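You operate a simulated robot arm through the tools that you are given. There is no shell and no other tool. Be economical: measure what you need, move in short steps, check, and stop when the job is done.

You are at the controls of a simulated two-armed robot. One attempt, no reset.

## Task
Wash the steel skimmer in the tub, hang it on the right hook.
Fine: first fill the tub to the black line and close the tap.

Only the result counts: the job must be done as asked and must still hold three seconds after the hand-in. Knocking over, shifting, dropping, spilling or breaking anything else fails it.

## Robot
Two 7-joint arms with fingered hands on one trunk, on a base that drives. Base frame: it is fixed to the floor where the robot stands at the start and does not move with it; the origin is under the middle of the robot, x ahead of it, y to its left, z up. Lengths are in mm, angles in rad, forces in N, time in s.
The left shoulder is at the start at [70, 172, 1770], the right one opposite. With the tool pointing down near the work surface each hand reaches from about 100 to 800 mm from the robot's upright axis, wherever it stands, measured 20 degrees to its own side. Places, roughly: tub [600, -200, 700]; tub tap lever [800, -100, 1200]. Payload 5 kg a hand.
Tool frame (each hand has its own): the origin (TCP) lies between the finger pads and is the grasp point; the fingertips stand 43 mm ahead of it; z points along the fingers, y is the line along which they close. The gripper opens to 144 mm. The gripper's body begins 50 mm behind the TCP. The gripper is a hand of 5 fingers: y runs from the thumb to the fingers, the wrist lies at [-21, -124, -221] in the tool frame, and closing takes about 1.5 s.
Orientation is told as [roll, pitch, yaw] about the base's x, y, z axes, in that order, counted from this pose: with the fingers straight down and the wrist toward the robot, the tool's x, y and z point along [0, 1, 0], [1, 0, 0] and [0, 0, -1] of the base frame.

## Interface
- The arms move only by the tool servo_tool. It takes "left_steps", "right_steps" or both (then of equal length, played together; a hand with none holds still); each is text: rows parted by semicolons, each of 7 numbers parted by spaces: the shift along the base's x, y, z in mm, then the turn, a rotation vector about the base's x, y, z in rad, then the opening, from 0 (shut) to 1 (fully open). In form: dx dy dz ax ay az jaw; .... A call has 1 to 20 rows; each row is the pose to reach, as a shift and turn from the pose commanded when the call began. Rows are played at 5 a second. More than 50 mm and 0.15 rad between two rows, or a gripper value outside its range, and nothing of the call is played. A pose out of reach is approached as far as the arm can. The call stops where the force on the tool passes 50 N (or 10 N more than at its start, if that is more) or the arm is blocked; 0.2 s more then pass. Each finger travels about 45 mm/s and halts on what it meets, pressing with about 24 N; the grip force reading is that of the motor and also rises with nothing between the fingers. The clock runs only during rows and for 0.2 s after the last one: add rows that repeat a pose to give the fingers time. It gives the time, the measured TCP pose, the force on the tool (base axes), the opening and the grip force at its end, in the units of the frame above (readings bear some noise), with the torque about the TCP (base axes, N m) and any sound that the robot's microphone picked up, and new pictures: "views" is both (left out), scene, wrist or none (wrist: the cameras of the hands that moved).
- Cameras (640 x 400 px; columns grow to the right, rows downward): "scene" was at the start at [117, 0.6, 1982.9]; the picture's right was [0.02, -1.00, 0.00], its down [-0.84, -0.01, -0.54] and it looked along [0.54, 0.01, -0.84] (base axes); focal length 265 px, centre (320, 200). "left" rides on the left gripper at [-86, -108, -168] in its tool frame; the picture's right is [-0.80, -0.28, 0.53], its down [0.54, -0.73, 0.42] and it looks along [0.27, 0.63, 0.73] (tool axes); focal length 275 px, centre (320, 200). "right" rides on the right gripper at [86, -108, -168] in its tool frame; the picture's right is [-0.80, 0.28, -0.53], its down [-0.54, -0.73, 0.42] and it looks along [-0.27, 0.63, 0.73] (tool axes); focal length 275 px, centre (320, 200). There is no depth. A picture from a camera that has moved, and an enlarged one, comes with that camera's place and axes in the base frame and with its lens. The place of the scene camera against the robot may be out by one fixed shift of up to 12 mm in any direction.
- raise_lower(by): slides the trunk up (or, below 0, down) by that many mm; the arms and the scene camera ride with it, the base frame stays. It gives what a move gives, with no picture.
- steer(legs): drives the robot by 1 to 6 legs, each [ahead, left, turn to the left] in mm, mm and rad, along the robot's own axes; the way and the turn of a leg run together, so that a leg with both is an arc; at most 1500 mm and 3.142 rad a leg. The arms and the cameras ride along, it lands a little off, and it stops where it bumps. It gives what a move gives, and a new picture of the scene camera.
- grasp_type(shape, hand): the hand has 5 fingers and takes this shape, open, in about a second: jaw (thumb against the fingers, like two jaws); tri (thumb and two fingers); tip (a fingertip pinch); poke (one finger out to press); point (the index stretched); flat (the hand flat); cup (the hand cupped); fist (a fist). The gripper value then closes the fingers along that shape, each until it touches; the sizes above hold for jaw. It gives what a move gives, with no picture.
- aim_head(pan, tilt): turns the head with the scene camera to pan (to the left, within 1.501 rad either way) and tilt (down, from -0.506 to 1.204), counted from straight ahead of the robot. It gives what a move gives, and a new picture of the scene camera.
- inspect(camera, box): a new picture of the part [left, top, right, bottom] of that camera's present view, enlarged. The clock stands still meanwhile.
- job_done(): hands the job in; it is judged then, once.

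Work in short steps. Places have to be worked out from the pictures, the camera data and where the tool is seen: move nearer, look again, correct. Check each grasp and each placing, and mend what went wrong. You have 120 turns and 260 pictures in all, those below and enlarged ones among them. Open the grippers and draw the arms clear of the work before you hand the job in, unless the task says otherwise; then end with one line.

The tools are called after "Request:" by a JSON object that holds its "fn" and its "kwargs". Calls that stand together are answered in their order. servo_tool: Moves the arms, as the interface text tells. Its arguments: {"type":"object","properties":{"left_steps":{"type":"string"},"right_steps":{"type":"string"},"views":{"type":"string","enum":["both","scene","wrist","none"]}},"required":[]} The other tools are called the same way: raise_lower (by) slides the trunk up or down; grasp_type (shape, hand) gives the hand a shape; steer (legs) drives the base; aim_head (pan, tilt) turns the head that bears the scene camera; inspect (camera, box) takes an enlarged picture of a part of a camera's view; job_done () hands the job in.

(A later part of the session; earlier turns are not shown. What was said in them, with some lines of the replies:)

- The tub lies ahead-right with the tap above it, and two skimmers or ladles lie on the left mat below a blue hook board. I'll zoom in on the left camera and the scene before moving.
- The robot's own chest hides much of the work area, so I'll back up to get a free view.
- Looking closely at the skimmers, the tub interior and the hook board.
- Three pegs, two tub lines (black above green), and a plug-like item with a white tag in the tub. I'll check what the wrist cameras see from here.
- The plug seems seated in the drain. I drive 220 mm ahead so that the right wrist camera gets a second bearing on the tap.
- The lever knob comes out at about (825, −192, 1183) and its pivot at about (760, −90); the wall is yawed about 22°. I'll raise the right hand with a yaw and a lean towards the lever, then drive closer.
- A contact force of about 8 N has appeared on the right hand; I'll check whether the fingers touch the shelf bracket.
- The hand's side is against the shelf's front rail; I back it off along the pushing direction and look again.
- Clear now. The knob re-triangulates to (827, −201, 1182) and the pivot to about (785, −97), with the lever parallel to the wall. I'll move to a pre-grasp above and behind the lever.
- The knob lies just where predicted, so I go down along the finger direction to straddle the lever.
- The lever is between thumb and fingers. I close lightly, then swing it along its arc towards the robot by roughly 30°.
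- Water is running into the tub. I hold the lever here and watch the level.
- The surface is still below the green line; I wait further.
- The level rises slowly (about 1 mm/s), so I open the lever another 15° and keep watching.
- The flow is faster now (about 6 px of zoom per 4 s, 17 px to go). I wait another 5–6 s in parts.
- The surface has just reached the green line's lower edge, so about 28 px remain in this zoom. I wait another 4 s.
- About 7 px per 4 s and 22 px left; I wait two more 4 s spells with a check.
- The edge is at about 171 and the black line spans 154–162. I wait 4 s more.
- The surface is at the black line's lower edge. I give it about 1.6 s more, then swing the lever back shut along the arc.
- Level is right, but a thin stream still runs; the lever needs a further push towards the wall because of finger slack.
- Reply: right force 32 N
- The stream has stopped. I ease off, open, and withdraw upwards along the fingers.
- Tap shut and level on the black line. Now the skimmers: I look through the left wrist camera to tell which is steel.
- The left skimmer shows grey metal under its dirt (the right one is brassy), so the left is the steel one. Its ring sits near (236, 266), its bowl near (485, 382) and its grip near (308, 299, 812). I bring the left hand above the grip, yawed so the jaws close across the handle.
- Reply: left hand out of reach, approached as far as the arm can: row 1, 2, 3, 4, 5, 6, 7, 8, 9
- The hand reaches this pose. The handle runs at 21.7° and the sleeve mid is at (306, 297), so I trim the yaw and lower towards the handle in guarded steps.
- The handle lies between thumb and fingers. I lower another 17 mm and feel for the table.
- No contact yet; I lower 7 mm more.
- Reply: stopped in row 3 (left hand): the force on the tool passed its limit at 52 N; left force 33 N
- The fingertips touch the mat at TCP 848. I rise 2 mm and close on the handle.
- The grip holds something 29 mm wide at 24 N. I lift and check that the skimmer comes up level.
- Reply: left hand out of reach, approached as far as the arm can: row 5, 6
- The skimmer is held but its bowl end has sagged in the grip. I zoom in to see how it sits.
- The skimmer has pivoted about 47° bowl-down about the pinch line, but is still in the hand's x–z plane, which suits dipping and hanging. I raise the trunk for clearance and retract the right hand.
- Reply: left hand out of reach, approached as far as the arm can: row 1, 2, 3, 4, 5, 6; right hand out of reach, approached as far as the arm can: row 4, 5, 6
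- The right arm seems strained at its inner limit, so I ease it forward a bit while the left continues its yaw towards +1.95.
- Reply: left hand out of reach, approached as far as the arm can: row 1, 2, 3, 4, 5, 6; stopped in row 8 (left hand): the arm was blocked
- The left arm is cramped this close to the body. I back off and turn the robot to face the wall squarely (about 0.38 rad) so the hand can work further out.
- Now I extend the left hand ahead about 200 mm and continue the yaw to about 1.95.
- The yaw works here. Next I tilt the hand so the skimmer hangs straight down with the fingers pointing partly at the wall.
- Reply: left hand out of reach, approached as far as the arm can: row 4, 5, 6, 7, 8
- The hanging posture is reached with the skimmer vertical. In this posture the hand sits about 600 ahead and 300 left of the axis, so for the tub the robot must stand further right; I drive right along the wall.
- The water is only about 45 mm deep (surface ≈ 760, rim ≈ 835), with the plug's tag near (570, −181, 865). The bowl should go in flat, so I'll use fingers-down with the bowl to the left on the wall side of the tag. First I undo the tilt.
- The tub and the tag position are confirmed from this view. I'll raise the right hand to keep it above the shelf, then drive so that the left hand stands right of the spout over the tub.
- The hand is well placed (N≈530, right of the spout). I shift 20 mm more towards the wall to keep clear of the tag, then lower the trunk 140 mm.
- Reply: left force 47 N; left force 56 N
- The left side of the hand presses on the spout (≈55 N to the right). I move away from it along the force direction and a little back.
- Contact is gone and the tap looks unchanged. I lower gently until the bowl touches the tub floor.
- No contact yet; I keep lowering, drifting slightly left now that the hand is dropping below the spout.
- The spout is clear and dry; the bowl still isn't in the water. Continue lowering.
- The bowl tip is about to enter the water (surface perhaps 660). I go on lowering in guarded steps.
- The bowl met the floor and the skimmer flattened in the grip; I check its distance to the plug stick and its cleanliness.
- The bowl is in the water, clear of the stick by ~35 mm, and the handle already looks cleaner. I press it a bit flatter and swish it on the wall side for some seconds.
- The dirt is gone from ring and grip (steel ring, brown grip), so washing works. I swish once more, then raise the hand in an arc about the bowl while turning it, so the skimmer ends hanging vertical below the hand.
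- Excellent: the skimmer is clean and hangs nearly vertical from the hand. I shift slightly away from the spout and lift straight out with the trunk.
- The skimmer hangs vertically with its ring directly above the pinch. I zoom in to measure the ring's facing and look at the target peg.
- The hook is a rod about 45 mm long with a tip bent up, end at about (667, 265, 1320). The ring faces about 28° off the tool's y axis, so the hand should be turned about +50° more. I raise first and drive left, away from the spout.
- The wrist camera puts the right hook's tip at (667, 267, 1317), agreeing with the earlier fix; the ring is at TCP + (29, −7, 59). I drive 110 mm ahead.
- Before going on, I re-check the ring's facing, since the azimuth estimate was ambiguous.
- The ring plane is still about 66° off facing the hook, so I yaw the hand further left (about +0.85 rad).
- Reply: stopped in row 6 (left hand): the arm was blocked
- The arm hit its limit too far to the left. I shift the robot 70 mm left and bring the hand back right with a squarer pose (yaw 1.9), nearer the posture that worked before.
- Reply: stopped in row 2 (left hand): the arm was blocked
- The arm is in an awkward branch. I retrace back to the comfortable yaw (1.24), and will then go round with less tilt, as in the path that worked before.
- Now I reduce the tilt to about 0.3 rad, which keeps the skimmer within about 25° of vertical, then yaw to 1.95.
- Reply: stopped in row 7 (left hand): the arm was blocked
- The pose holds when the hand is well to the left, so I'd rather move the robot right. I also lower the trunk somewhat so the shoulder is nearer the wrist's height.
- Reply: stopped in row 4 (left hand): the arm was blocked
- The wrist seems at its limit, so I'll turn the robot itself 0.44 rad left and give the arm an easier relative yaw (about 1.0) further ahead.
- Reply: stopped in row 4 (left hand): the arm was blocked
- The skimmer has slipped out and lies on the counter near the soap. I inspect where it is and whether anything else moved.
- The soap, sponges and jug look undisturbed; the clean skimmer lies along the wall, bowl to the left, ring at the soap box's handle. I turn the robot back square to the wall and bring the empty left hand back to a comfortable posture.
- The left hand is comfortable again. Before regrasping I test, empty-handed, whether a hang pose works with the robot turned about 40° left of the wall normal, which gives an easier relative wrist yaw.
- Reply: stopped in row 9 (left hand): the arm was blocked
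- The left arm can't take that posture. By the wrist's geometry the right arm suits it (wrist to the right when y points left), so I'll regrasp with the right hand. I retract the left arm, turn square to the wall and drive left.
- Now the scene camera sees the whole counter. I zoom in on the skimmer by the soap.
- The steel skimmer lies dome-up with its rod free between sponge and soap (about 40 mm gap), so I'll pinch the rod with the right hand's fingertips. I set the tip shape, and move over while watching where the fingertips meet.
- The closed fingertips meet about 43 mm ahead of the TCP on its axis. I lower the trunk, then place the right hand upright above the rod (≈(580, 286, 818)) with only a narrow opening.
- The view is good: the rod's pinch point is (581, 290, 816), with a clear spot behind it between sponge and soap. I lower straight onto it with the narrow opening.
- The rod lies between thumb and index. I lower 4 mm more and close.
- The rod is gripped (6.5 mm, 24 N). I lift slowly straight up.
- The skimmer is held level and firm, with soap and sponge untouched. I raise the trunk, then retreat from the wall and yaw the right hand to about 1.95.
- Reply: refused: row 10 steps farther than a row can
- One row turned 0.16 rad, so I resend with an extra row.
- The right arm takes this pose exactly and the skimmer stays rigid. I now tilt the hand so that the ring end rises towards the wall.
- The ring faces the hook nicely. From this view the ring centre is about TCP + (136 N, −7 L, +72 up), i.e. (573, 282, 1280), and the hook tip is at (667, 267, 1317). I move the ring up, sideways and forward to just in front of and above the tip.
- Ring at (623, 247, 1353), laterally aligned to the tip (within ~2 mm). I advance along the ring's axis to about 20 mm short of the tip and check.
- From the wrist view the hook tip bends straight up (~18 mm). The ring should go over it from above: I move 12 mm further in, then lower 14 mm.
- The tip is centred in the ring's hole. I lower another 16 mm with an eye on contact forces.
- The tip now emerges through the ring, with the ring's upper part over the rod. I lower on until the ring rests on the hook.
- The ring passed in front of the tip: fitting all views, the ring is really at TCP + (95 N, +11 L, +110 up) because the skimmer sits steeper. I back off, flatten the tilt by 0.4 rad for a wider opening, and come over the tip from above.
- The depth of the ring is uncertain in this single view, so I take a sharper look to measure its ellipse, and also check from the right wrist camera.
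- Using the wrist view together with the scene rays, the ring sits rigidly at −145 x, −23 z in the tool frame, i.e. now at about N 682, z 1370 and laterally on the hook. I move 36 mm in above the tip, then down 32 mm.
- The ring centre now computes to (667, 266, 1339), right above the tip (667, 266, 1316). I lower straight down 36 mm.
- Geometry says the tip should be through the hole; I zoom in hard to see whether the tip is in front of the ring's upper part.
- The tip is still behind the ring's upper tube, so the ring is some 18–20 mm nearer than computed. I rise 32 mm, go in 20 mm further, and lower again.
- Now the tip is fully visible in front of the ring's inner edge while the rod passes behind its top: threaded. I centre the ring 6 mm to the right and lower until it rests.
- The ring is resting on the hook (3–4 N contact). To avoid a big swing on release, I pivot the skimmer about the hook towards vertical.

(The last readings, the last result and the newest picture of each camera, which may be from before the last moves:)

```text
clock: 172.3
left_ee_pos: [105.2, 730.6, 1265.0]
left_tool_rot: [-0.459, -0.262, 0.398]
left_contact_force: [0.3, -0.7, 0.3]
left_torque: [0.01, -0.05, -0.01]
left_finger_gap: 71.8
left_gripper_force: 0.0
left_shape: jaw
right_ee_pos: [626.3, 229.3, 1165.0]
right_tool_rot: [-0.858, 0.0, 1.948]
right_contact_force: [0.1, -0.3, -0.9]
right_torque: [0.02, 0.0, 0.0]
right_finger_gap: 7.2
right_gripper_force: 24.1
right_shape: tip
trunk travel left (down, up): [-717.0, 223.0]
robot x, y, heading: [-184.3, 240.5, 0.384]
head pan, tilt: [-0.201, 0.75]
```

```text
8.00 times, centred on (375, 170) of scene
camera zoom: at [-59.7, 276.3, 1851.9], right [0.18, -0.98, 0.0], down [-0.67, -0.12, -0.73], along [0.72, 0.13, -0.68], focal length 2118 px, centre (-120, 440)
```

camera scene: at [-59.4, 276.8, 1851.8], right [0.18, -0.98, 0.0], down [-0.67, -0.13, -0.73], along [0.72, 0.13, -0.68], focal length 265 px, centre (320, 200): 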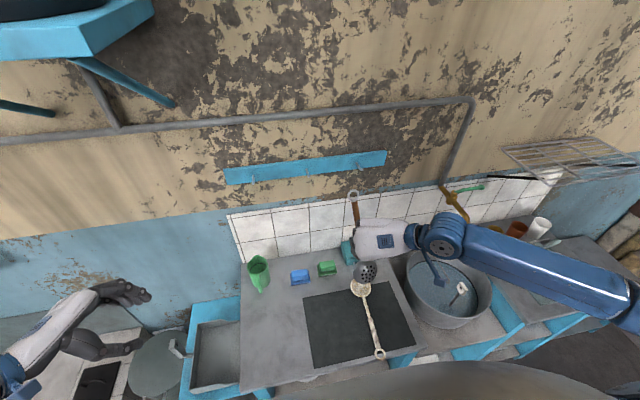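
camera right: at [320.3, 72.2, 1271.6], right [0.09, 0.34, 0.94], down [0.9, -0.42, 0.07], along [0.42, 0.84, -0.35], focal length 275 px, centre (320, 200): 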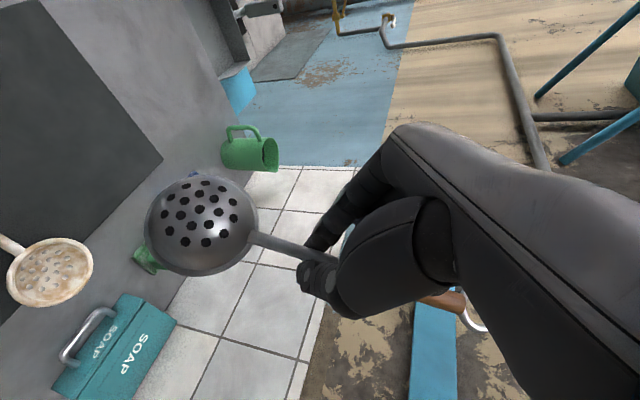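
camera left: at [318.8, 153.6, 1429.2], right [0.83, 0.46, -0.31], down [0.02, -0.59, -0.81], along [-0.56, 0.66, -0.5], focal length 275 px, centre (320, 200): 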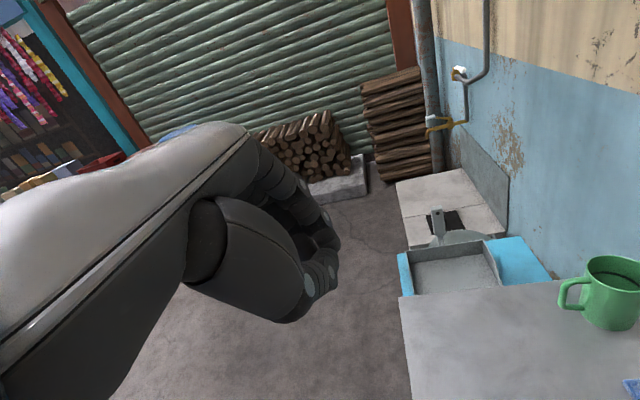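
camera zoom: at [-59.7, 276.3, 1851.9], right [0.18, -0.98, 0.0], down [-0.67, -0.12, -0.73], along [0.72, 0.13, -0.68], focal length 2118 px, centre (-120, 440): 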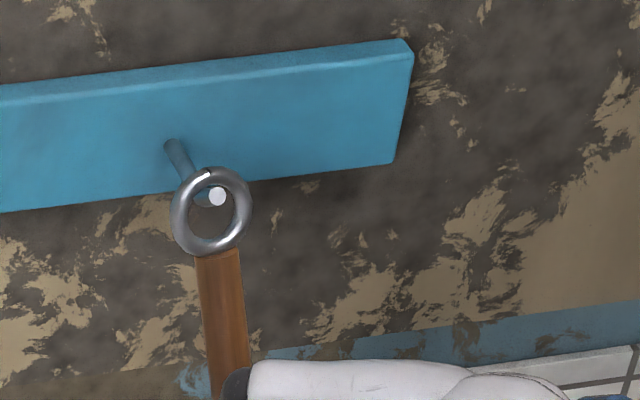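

Still threaded and nearly vertical. I lower a few millimetres so the hook takes the weight, open the fingers, and withdraw straight back.

Request:
{"fn": "servo_tool", "kwargs": {"right_steps": "2 1 -4 0 0 0 0;3 1 -8 0 0 0 0;3 1 -8 0 0 0 0.05;3 1 -8 0 0 0 0.12;3 1 -8 0 0 0 0.25;3 1 -8 0 0 0 0.4;3 1 -8 0 0 0 0.4;-15 -6 -2 0 0 0 0.4;-40 -16 6 0 0 0 0.4;-75 -30 16 0 0 0 0.4;-115 -46 25 0 0 0 0.4", "views": "scene"}}

Request:
{"fn": "inspect", "kwargs": {"camera": "scene", "box": [320, 140, 420, 270]}}

```text
clock: 174.7
left_ee_pos: [100.7, 729.5, 1264.5]
left_tool_rot: [-0.461, -0.263, 0.398]
left_contact_force: [-1.5, -0.6, -0.1]
left_torque: [0.04, -0.03, 0.05]
left_finger_gap: 72.1
left_gripper_force: 0.0
left_shape: jaw
right_ee_pos: [508.0, 185.9, 1191.7]
right_tool_rot: [-0.858, -0.002, 1.947]
right_contact_force: [0.2, 0.3, -0.1]
right_torque: [0.02, 0.01, 0.0]
right_finger_gap: 57.1
right_gripper_force: 0.0
right_shape: tip
trunk travel left (down, up): [-717.0, 223.0]
robot x, y, heading: [-184.5, 242.4, 0.385]
head pan, tilt: [-0.201, 0.75]
camera scene: at [-62.7, 275.1, 1852.0], right [0.18, -0.98, 0.0], down [-0.67, -0.12, -0.73], along [0.72, 0.13, -0.68], focal length 265 px, centre (320, 200)
```

scene: 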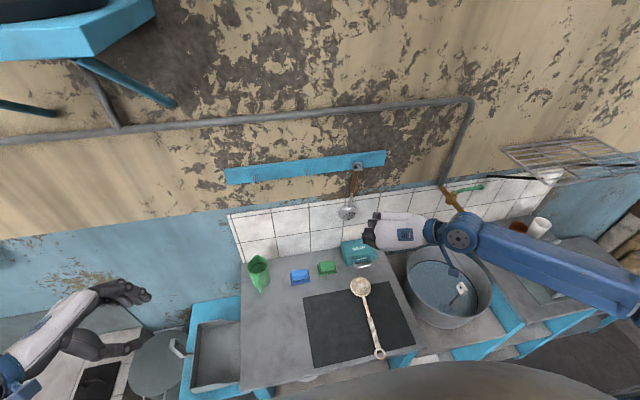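

```text
3.08 times, centred on (370, 205) of scene
camera zoom: at [-62.7, 275.1, 1852.0], right [0.18, -0.98, 0.0], down [-0.67, -0.12, -0.73], along [0.72, 0.13, -0.68], focal length 815 px, centre (166, 185)
```

zoom: 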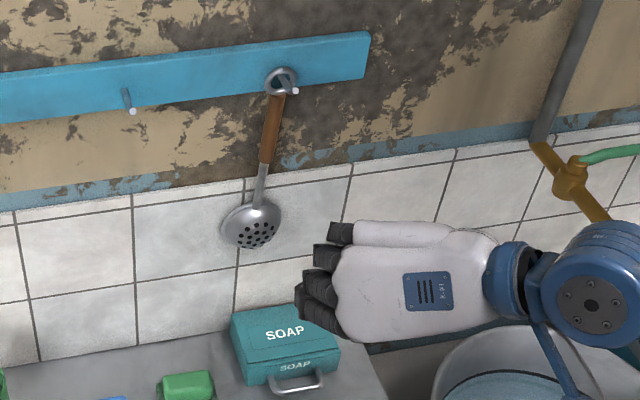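

The clean skimmer hangs on the right hook. I draw the right arm clear and check the tub level and tap once more.

Request:
{"fn": "steer", "kwargs": {"legs": [[-200, 0, 0]]}}

Request:
{"fn": "servo_tool", "kwargs": {"right_steps": "0 0 0 0 0 0 1;0 0 0 0 0 0 1;0 0 0 0 0 0 1;0 0 0 0 0 0 1;0 0 0 0 0 0 1;0 0 0 0 0 0 1;0 0 0 0 0 0 1;0 0 0 0 0 0 1", "left_steps": "0 0 0 0 0 0 1;0 0 0 0 0 0 1;0 0 0 0 0 0 1;0 0 0 0 0 0 1;0 0 0 0 0 0 1;0 0 0 0 0 0 1;0 0 0 0 0 0 1;0 0 0 0 0 0 1", "views": "scene"}}

Request:
{"fn": "inspect", "kwargs": {"camera": "scene", "box": [300, 120, 500, 280]}}

Request:
{"fn": "inspect", "kwargs": {"camera": "scene", "box": [375, 185, 455, 245]}}

```text
clock: 176.3
left_ee_pos: [-79.0, 655.4, 1262.1]
left_tool_rot: [-0.46, -0.259, 0.398]
left_contact_force: [1.0, 0.3, -0.5]
left_torque: [-0.04, 0.04, -0.03]
left_finger_gap: 71.8
left_gripper_force: 0.0
left_shape: jaw
right_ee_pos: [326.3, 111.5, 1188.3]
right_tool_rot: [-0.853, 0.001, 1.948]
right_contact_force: [0.9, 0.0, 0.5]
right_torque: [0.01, 0.05, 0.03]
right_finger_gap: 57.4
right_gripper_force: 0.1
right_shape: tip
trunk travel left (down, up): [-717.0, 223.0]
robot x, y, heading: [-370.4, 164.7, 0.382]
head pan, tilt: [-0.201, 0.75]
camera scene: at [-241.6, 202.8, 1851.3], right [0.18, -0.98, 0.0], down [-0.67, -0.13, -0.73], along [0.72, 0.13, -0.68], focal length 265 px, centre (320, 200)
```

scene: 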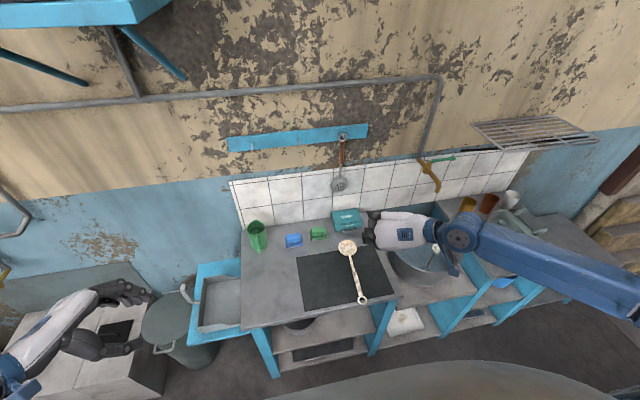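

```text
clock: 178.1
left_ee_pos: [-83.1, 654.7, 1263.5]
left_tool_rot: [-0.462, -0.263, 0.399]
left_contact_force: [0.0, 0.5, 0.0]
left_torque: [-0.02, -0.01, 0.01]
left_finger_gap: 143.6
left_gripper_force: 0.1
left_shape: jaw
right_ee_pos: [322.7, 109.6, 1189.4]
right_tool_rot: [-0.858, -0.001, 1.947]
right_contact_force: [-0.1, 0.1, -0.7]
right_torque: [0.0, 0.0, -0.03]
right_finger_gap: 143.1
right_gripper_force: 0.0
right_shape: tip
trunk travel left (down, up): [-717.0, 223.0]
robot x, y, heading: [-371.9, 168.8, 0.381]
head pan, tilt: [-0.201, 0.75]
camera scene: at [-246.9, 200.7, 1851.8], right [0.18, -0.98, 0.0], down [-0.67, -0.12, -0.73], along [0.72, 0.13, -0.68], focal length 265 px, centre (320, 200)
```

scene: 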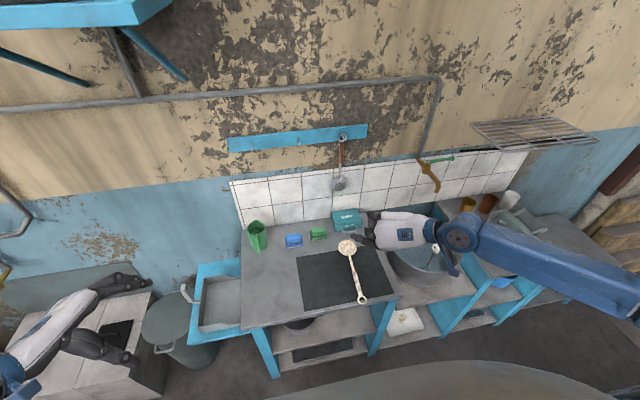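

```text
2.50 times, centred on (400, 200) of scene
camera zoom: at [-246.9, 200.7, 1851.8], right [0.18, -0.98, 0.0], down [-0.67, -0.12, -0.73], along [0.72, 0.13, -0.68], focal length 662 px, centre (120, 200)
```

zoom: 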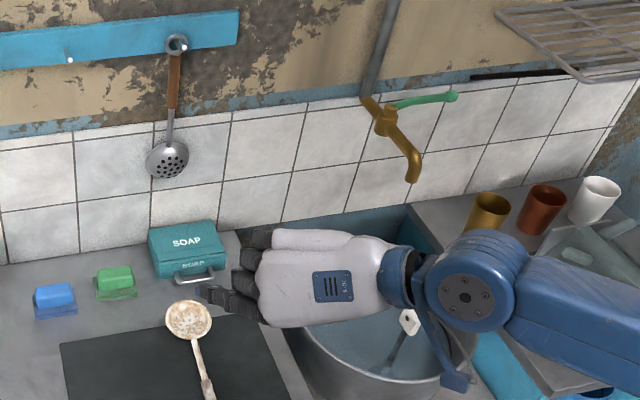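

```text
6.67 times, centred on (415, 215) of scene
camera zoom: at [-246.9, 200.7, 1851.8], right [0.18, -0.98, 0.0], down [-0.67, -0.12, -0.73], along [0.72, 0.13, -0.68], focal length 1765 px, centre (-313, 100)
```

zoom: 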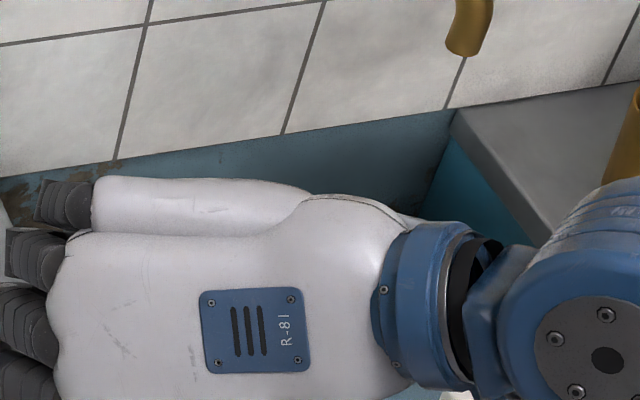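

The skimmer hangs still and the tap is dry. I back off a bit more so the arm uncovers the tub, for a last level check.

Request:
{"fn": "steer", "kwargs": {"legs": [[-150, 250, 0]]}}

Request:
{"fn": "inspect", "kwargs": {"camera": "scene", "box": [380, 180, 480, 280]}}

```text
clock: 180.1
left_ee_pos: [-309.5, 828.2, 1264.6]
left_tool_rot: [-0.459, -0.258, 0.397]
left_contact_force: [-1.0, -0.9, -0.1]
left_torque: [0.05, 0.04, 0.02]
left_finger_gap: 143.7
left_gripper_force: 0.0
left_shape: jaw
right_ee_pos: [93.4, 283.4, 1189.4]
right_tool_rot: [-0.855, -0.001, 1.946]
right_contact_force: [0.3, 0.2, -0.7]
right_torque: [0.02, 0.04, -0.02]
right_finger_gap: 143.4
right_gripper_force: 0.1
right_shape: tip
trunk travel left (down, up): [-717.0, 223.0]
robot x, y, heading: [-602.2, 340.8, 0.381]
head pan, tilt: [-0.201, 0.75]
camera scene: at [-475.6, 373.7, 1851.7], right [0.18, -0.98, 0.0], down [-0.67, -0.12, -0.73], along [0.72, 0.13, -0.68], focal length 265 px, centre (320, 200)
```

scene: 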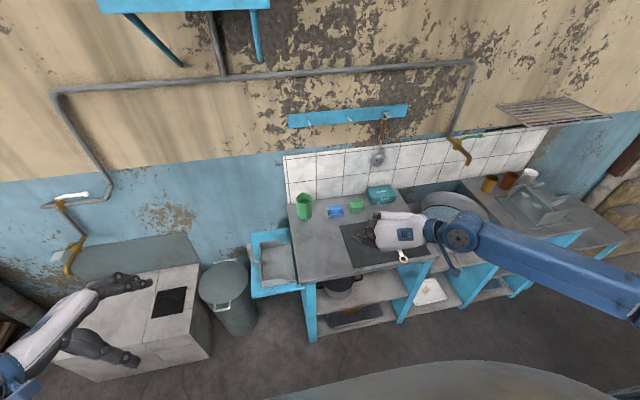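

```text
4.00 times, centred on (430, 230) of scene
camera zoom: at [-475.6, 373.7, 1851.7], right [0.18, -0.98, 0.0], down [-0.67, -0.12, -0.73], along [0.72, 0.13, -0.68], focal length 1059 px, centre (-120, 80)
```

zoom: 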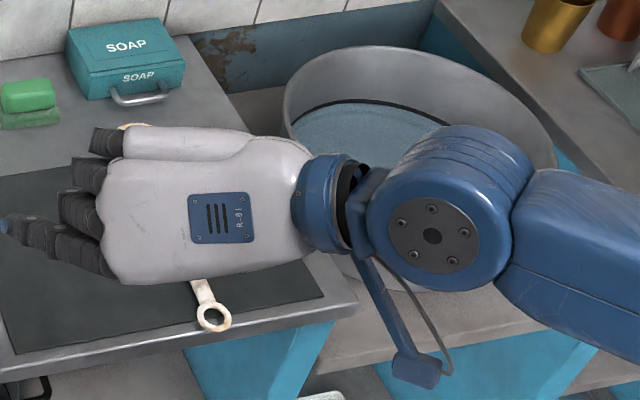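

The water still stands at the black line, the tap is shut, the skimmer hangs on the right hook, and both hands are open and clear. I hand in.

Request:
{"fn": "job_done", "kwargs": {}}

```text
The job is handed in.
```

The tub is filled to the black line, the tap is closed, and the steel skimmer is washed and hanging on the right hook. It slipped from the grip once on the way and landed on the counter by the soap; I regrasped it, and nothing else looked moved.
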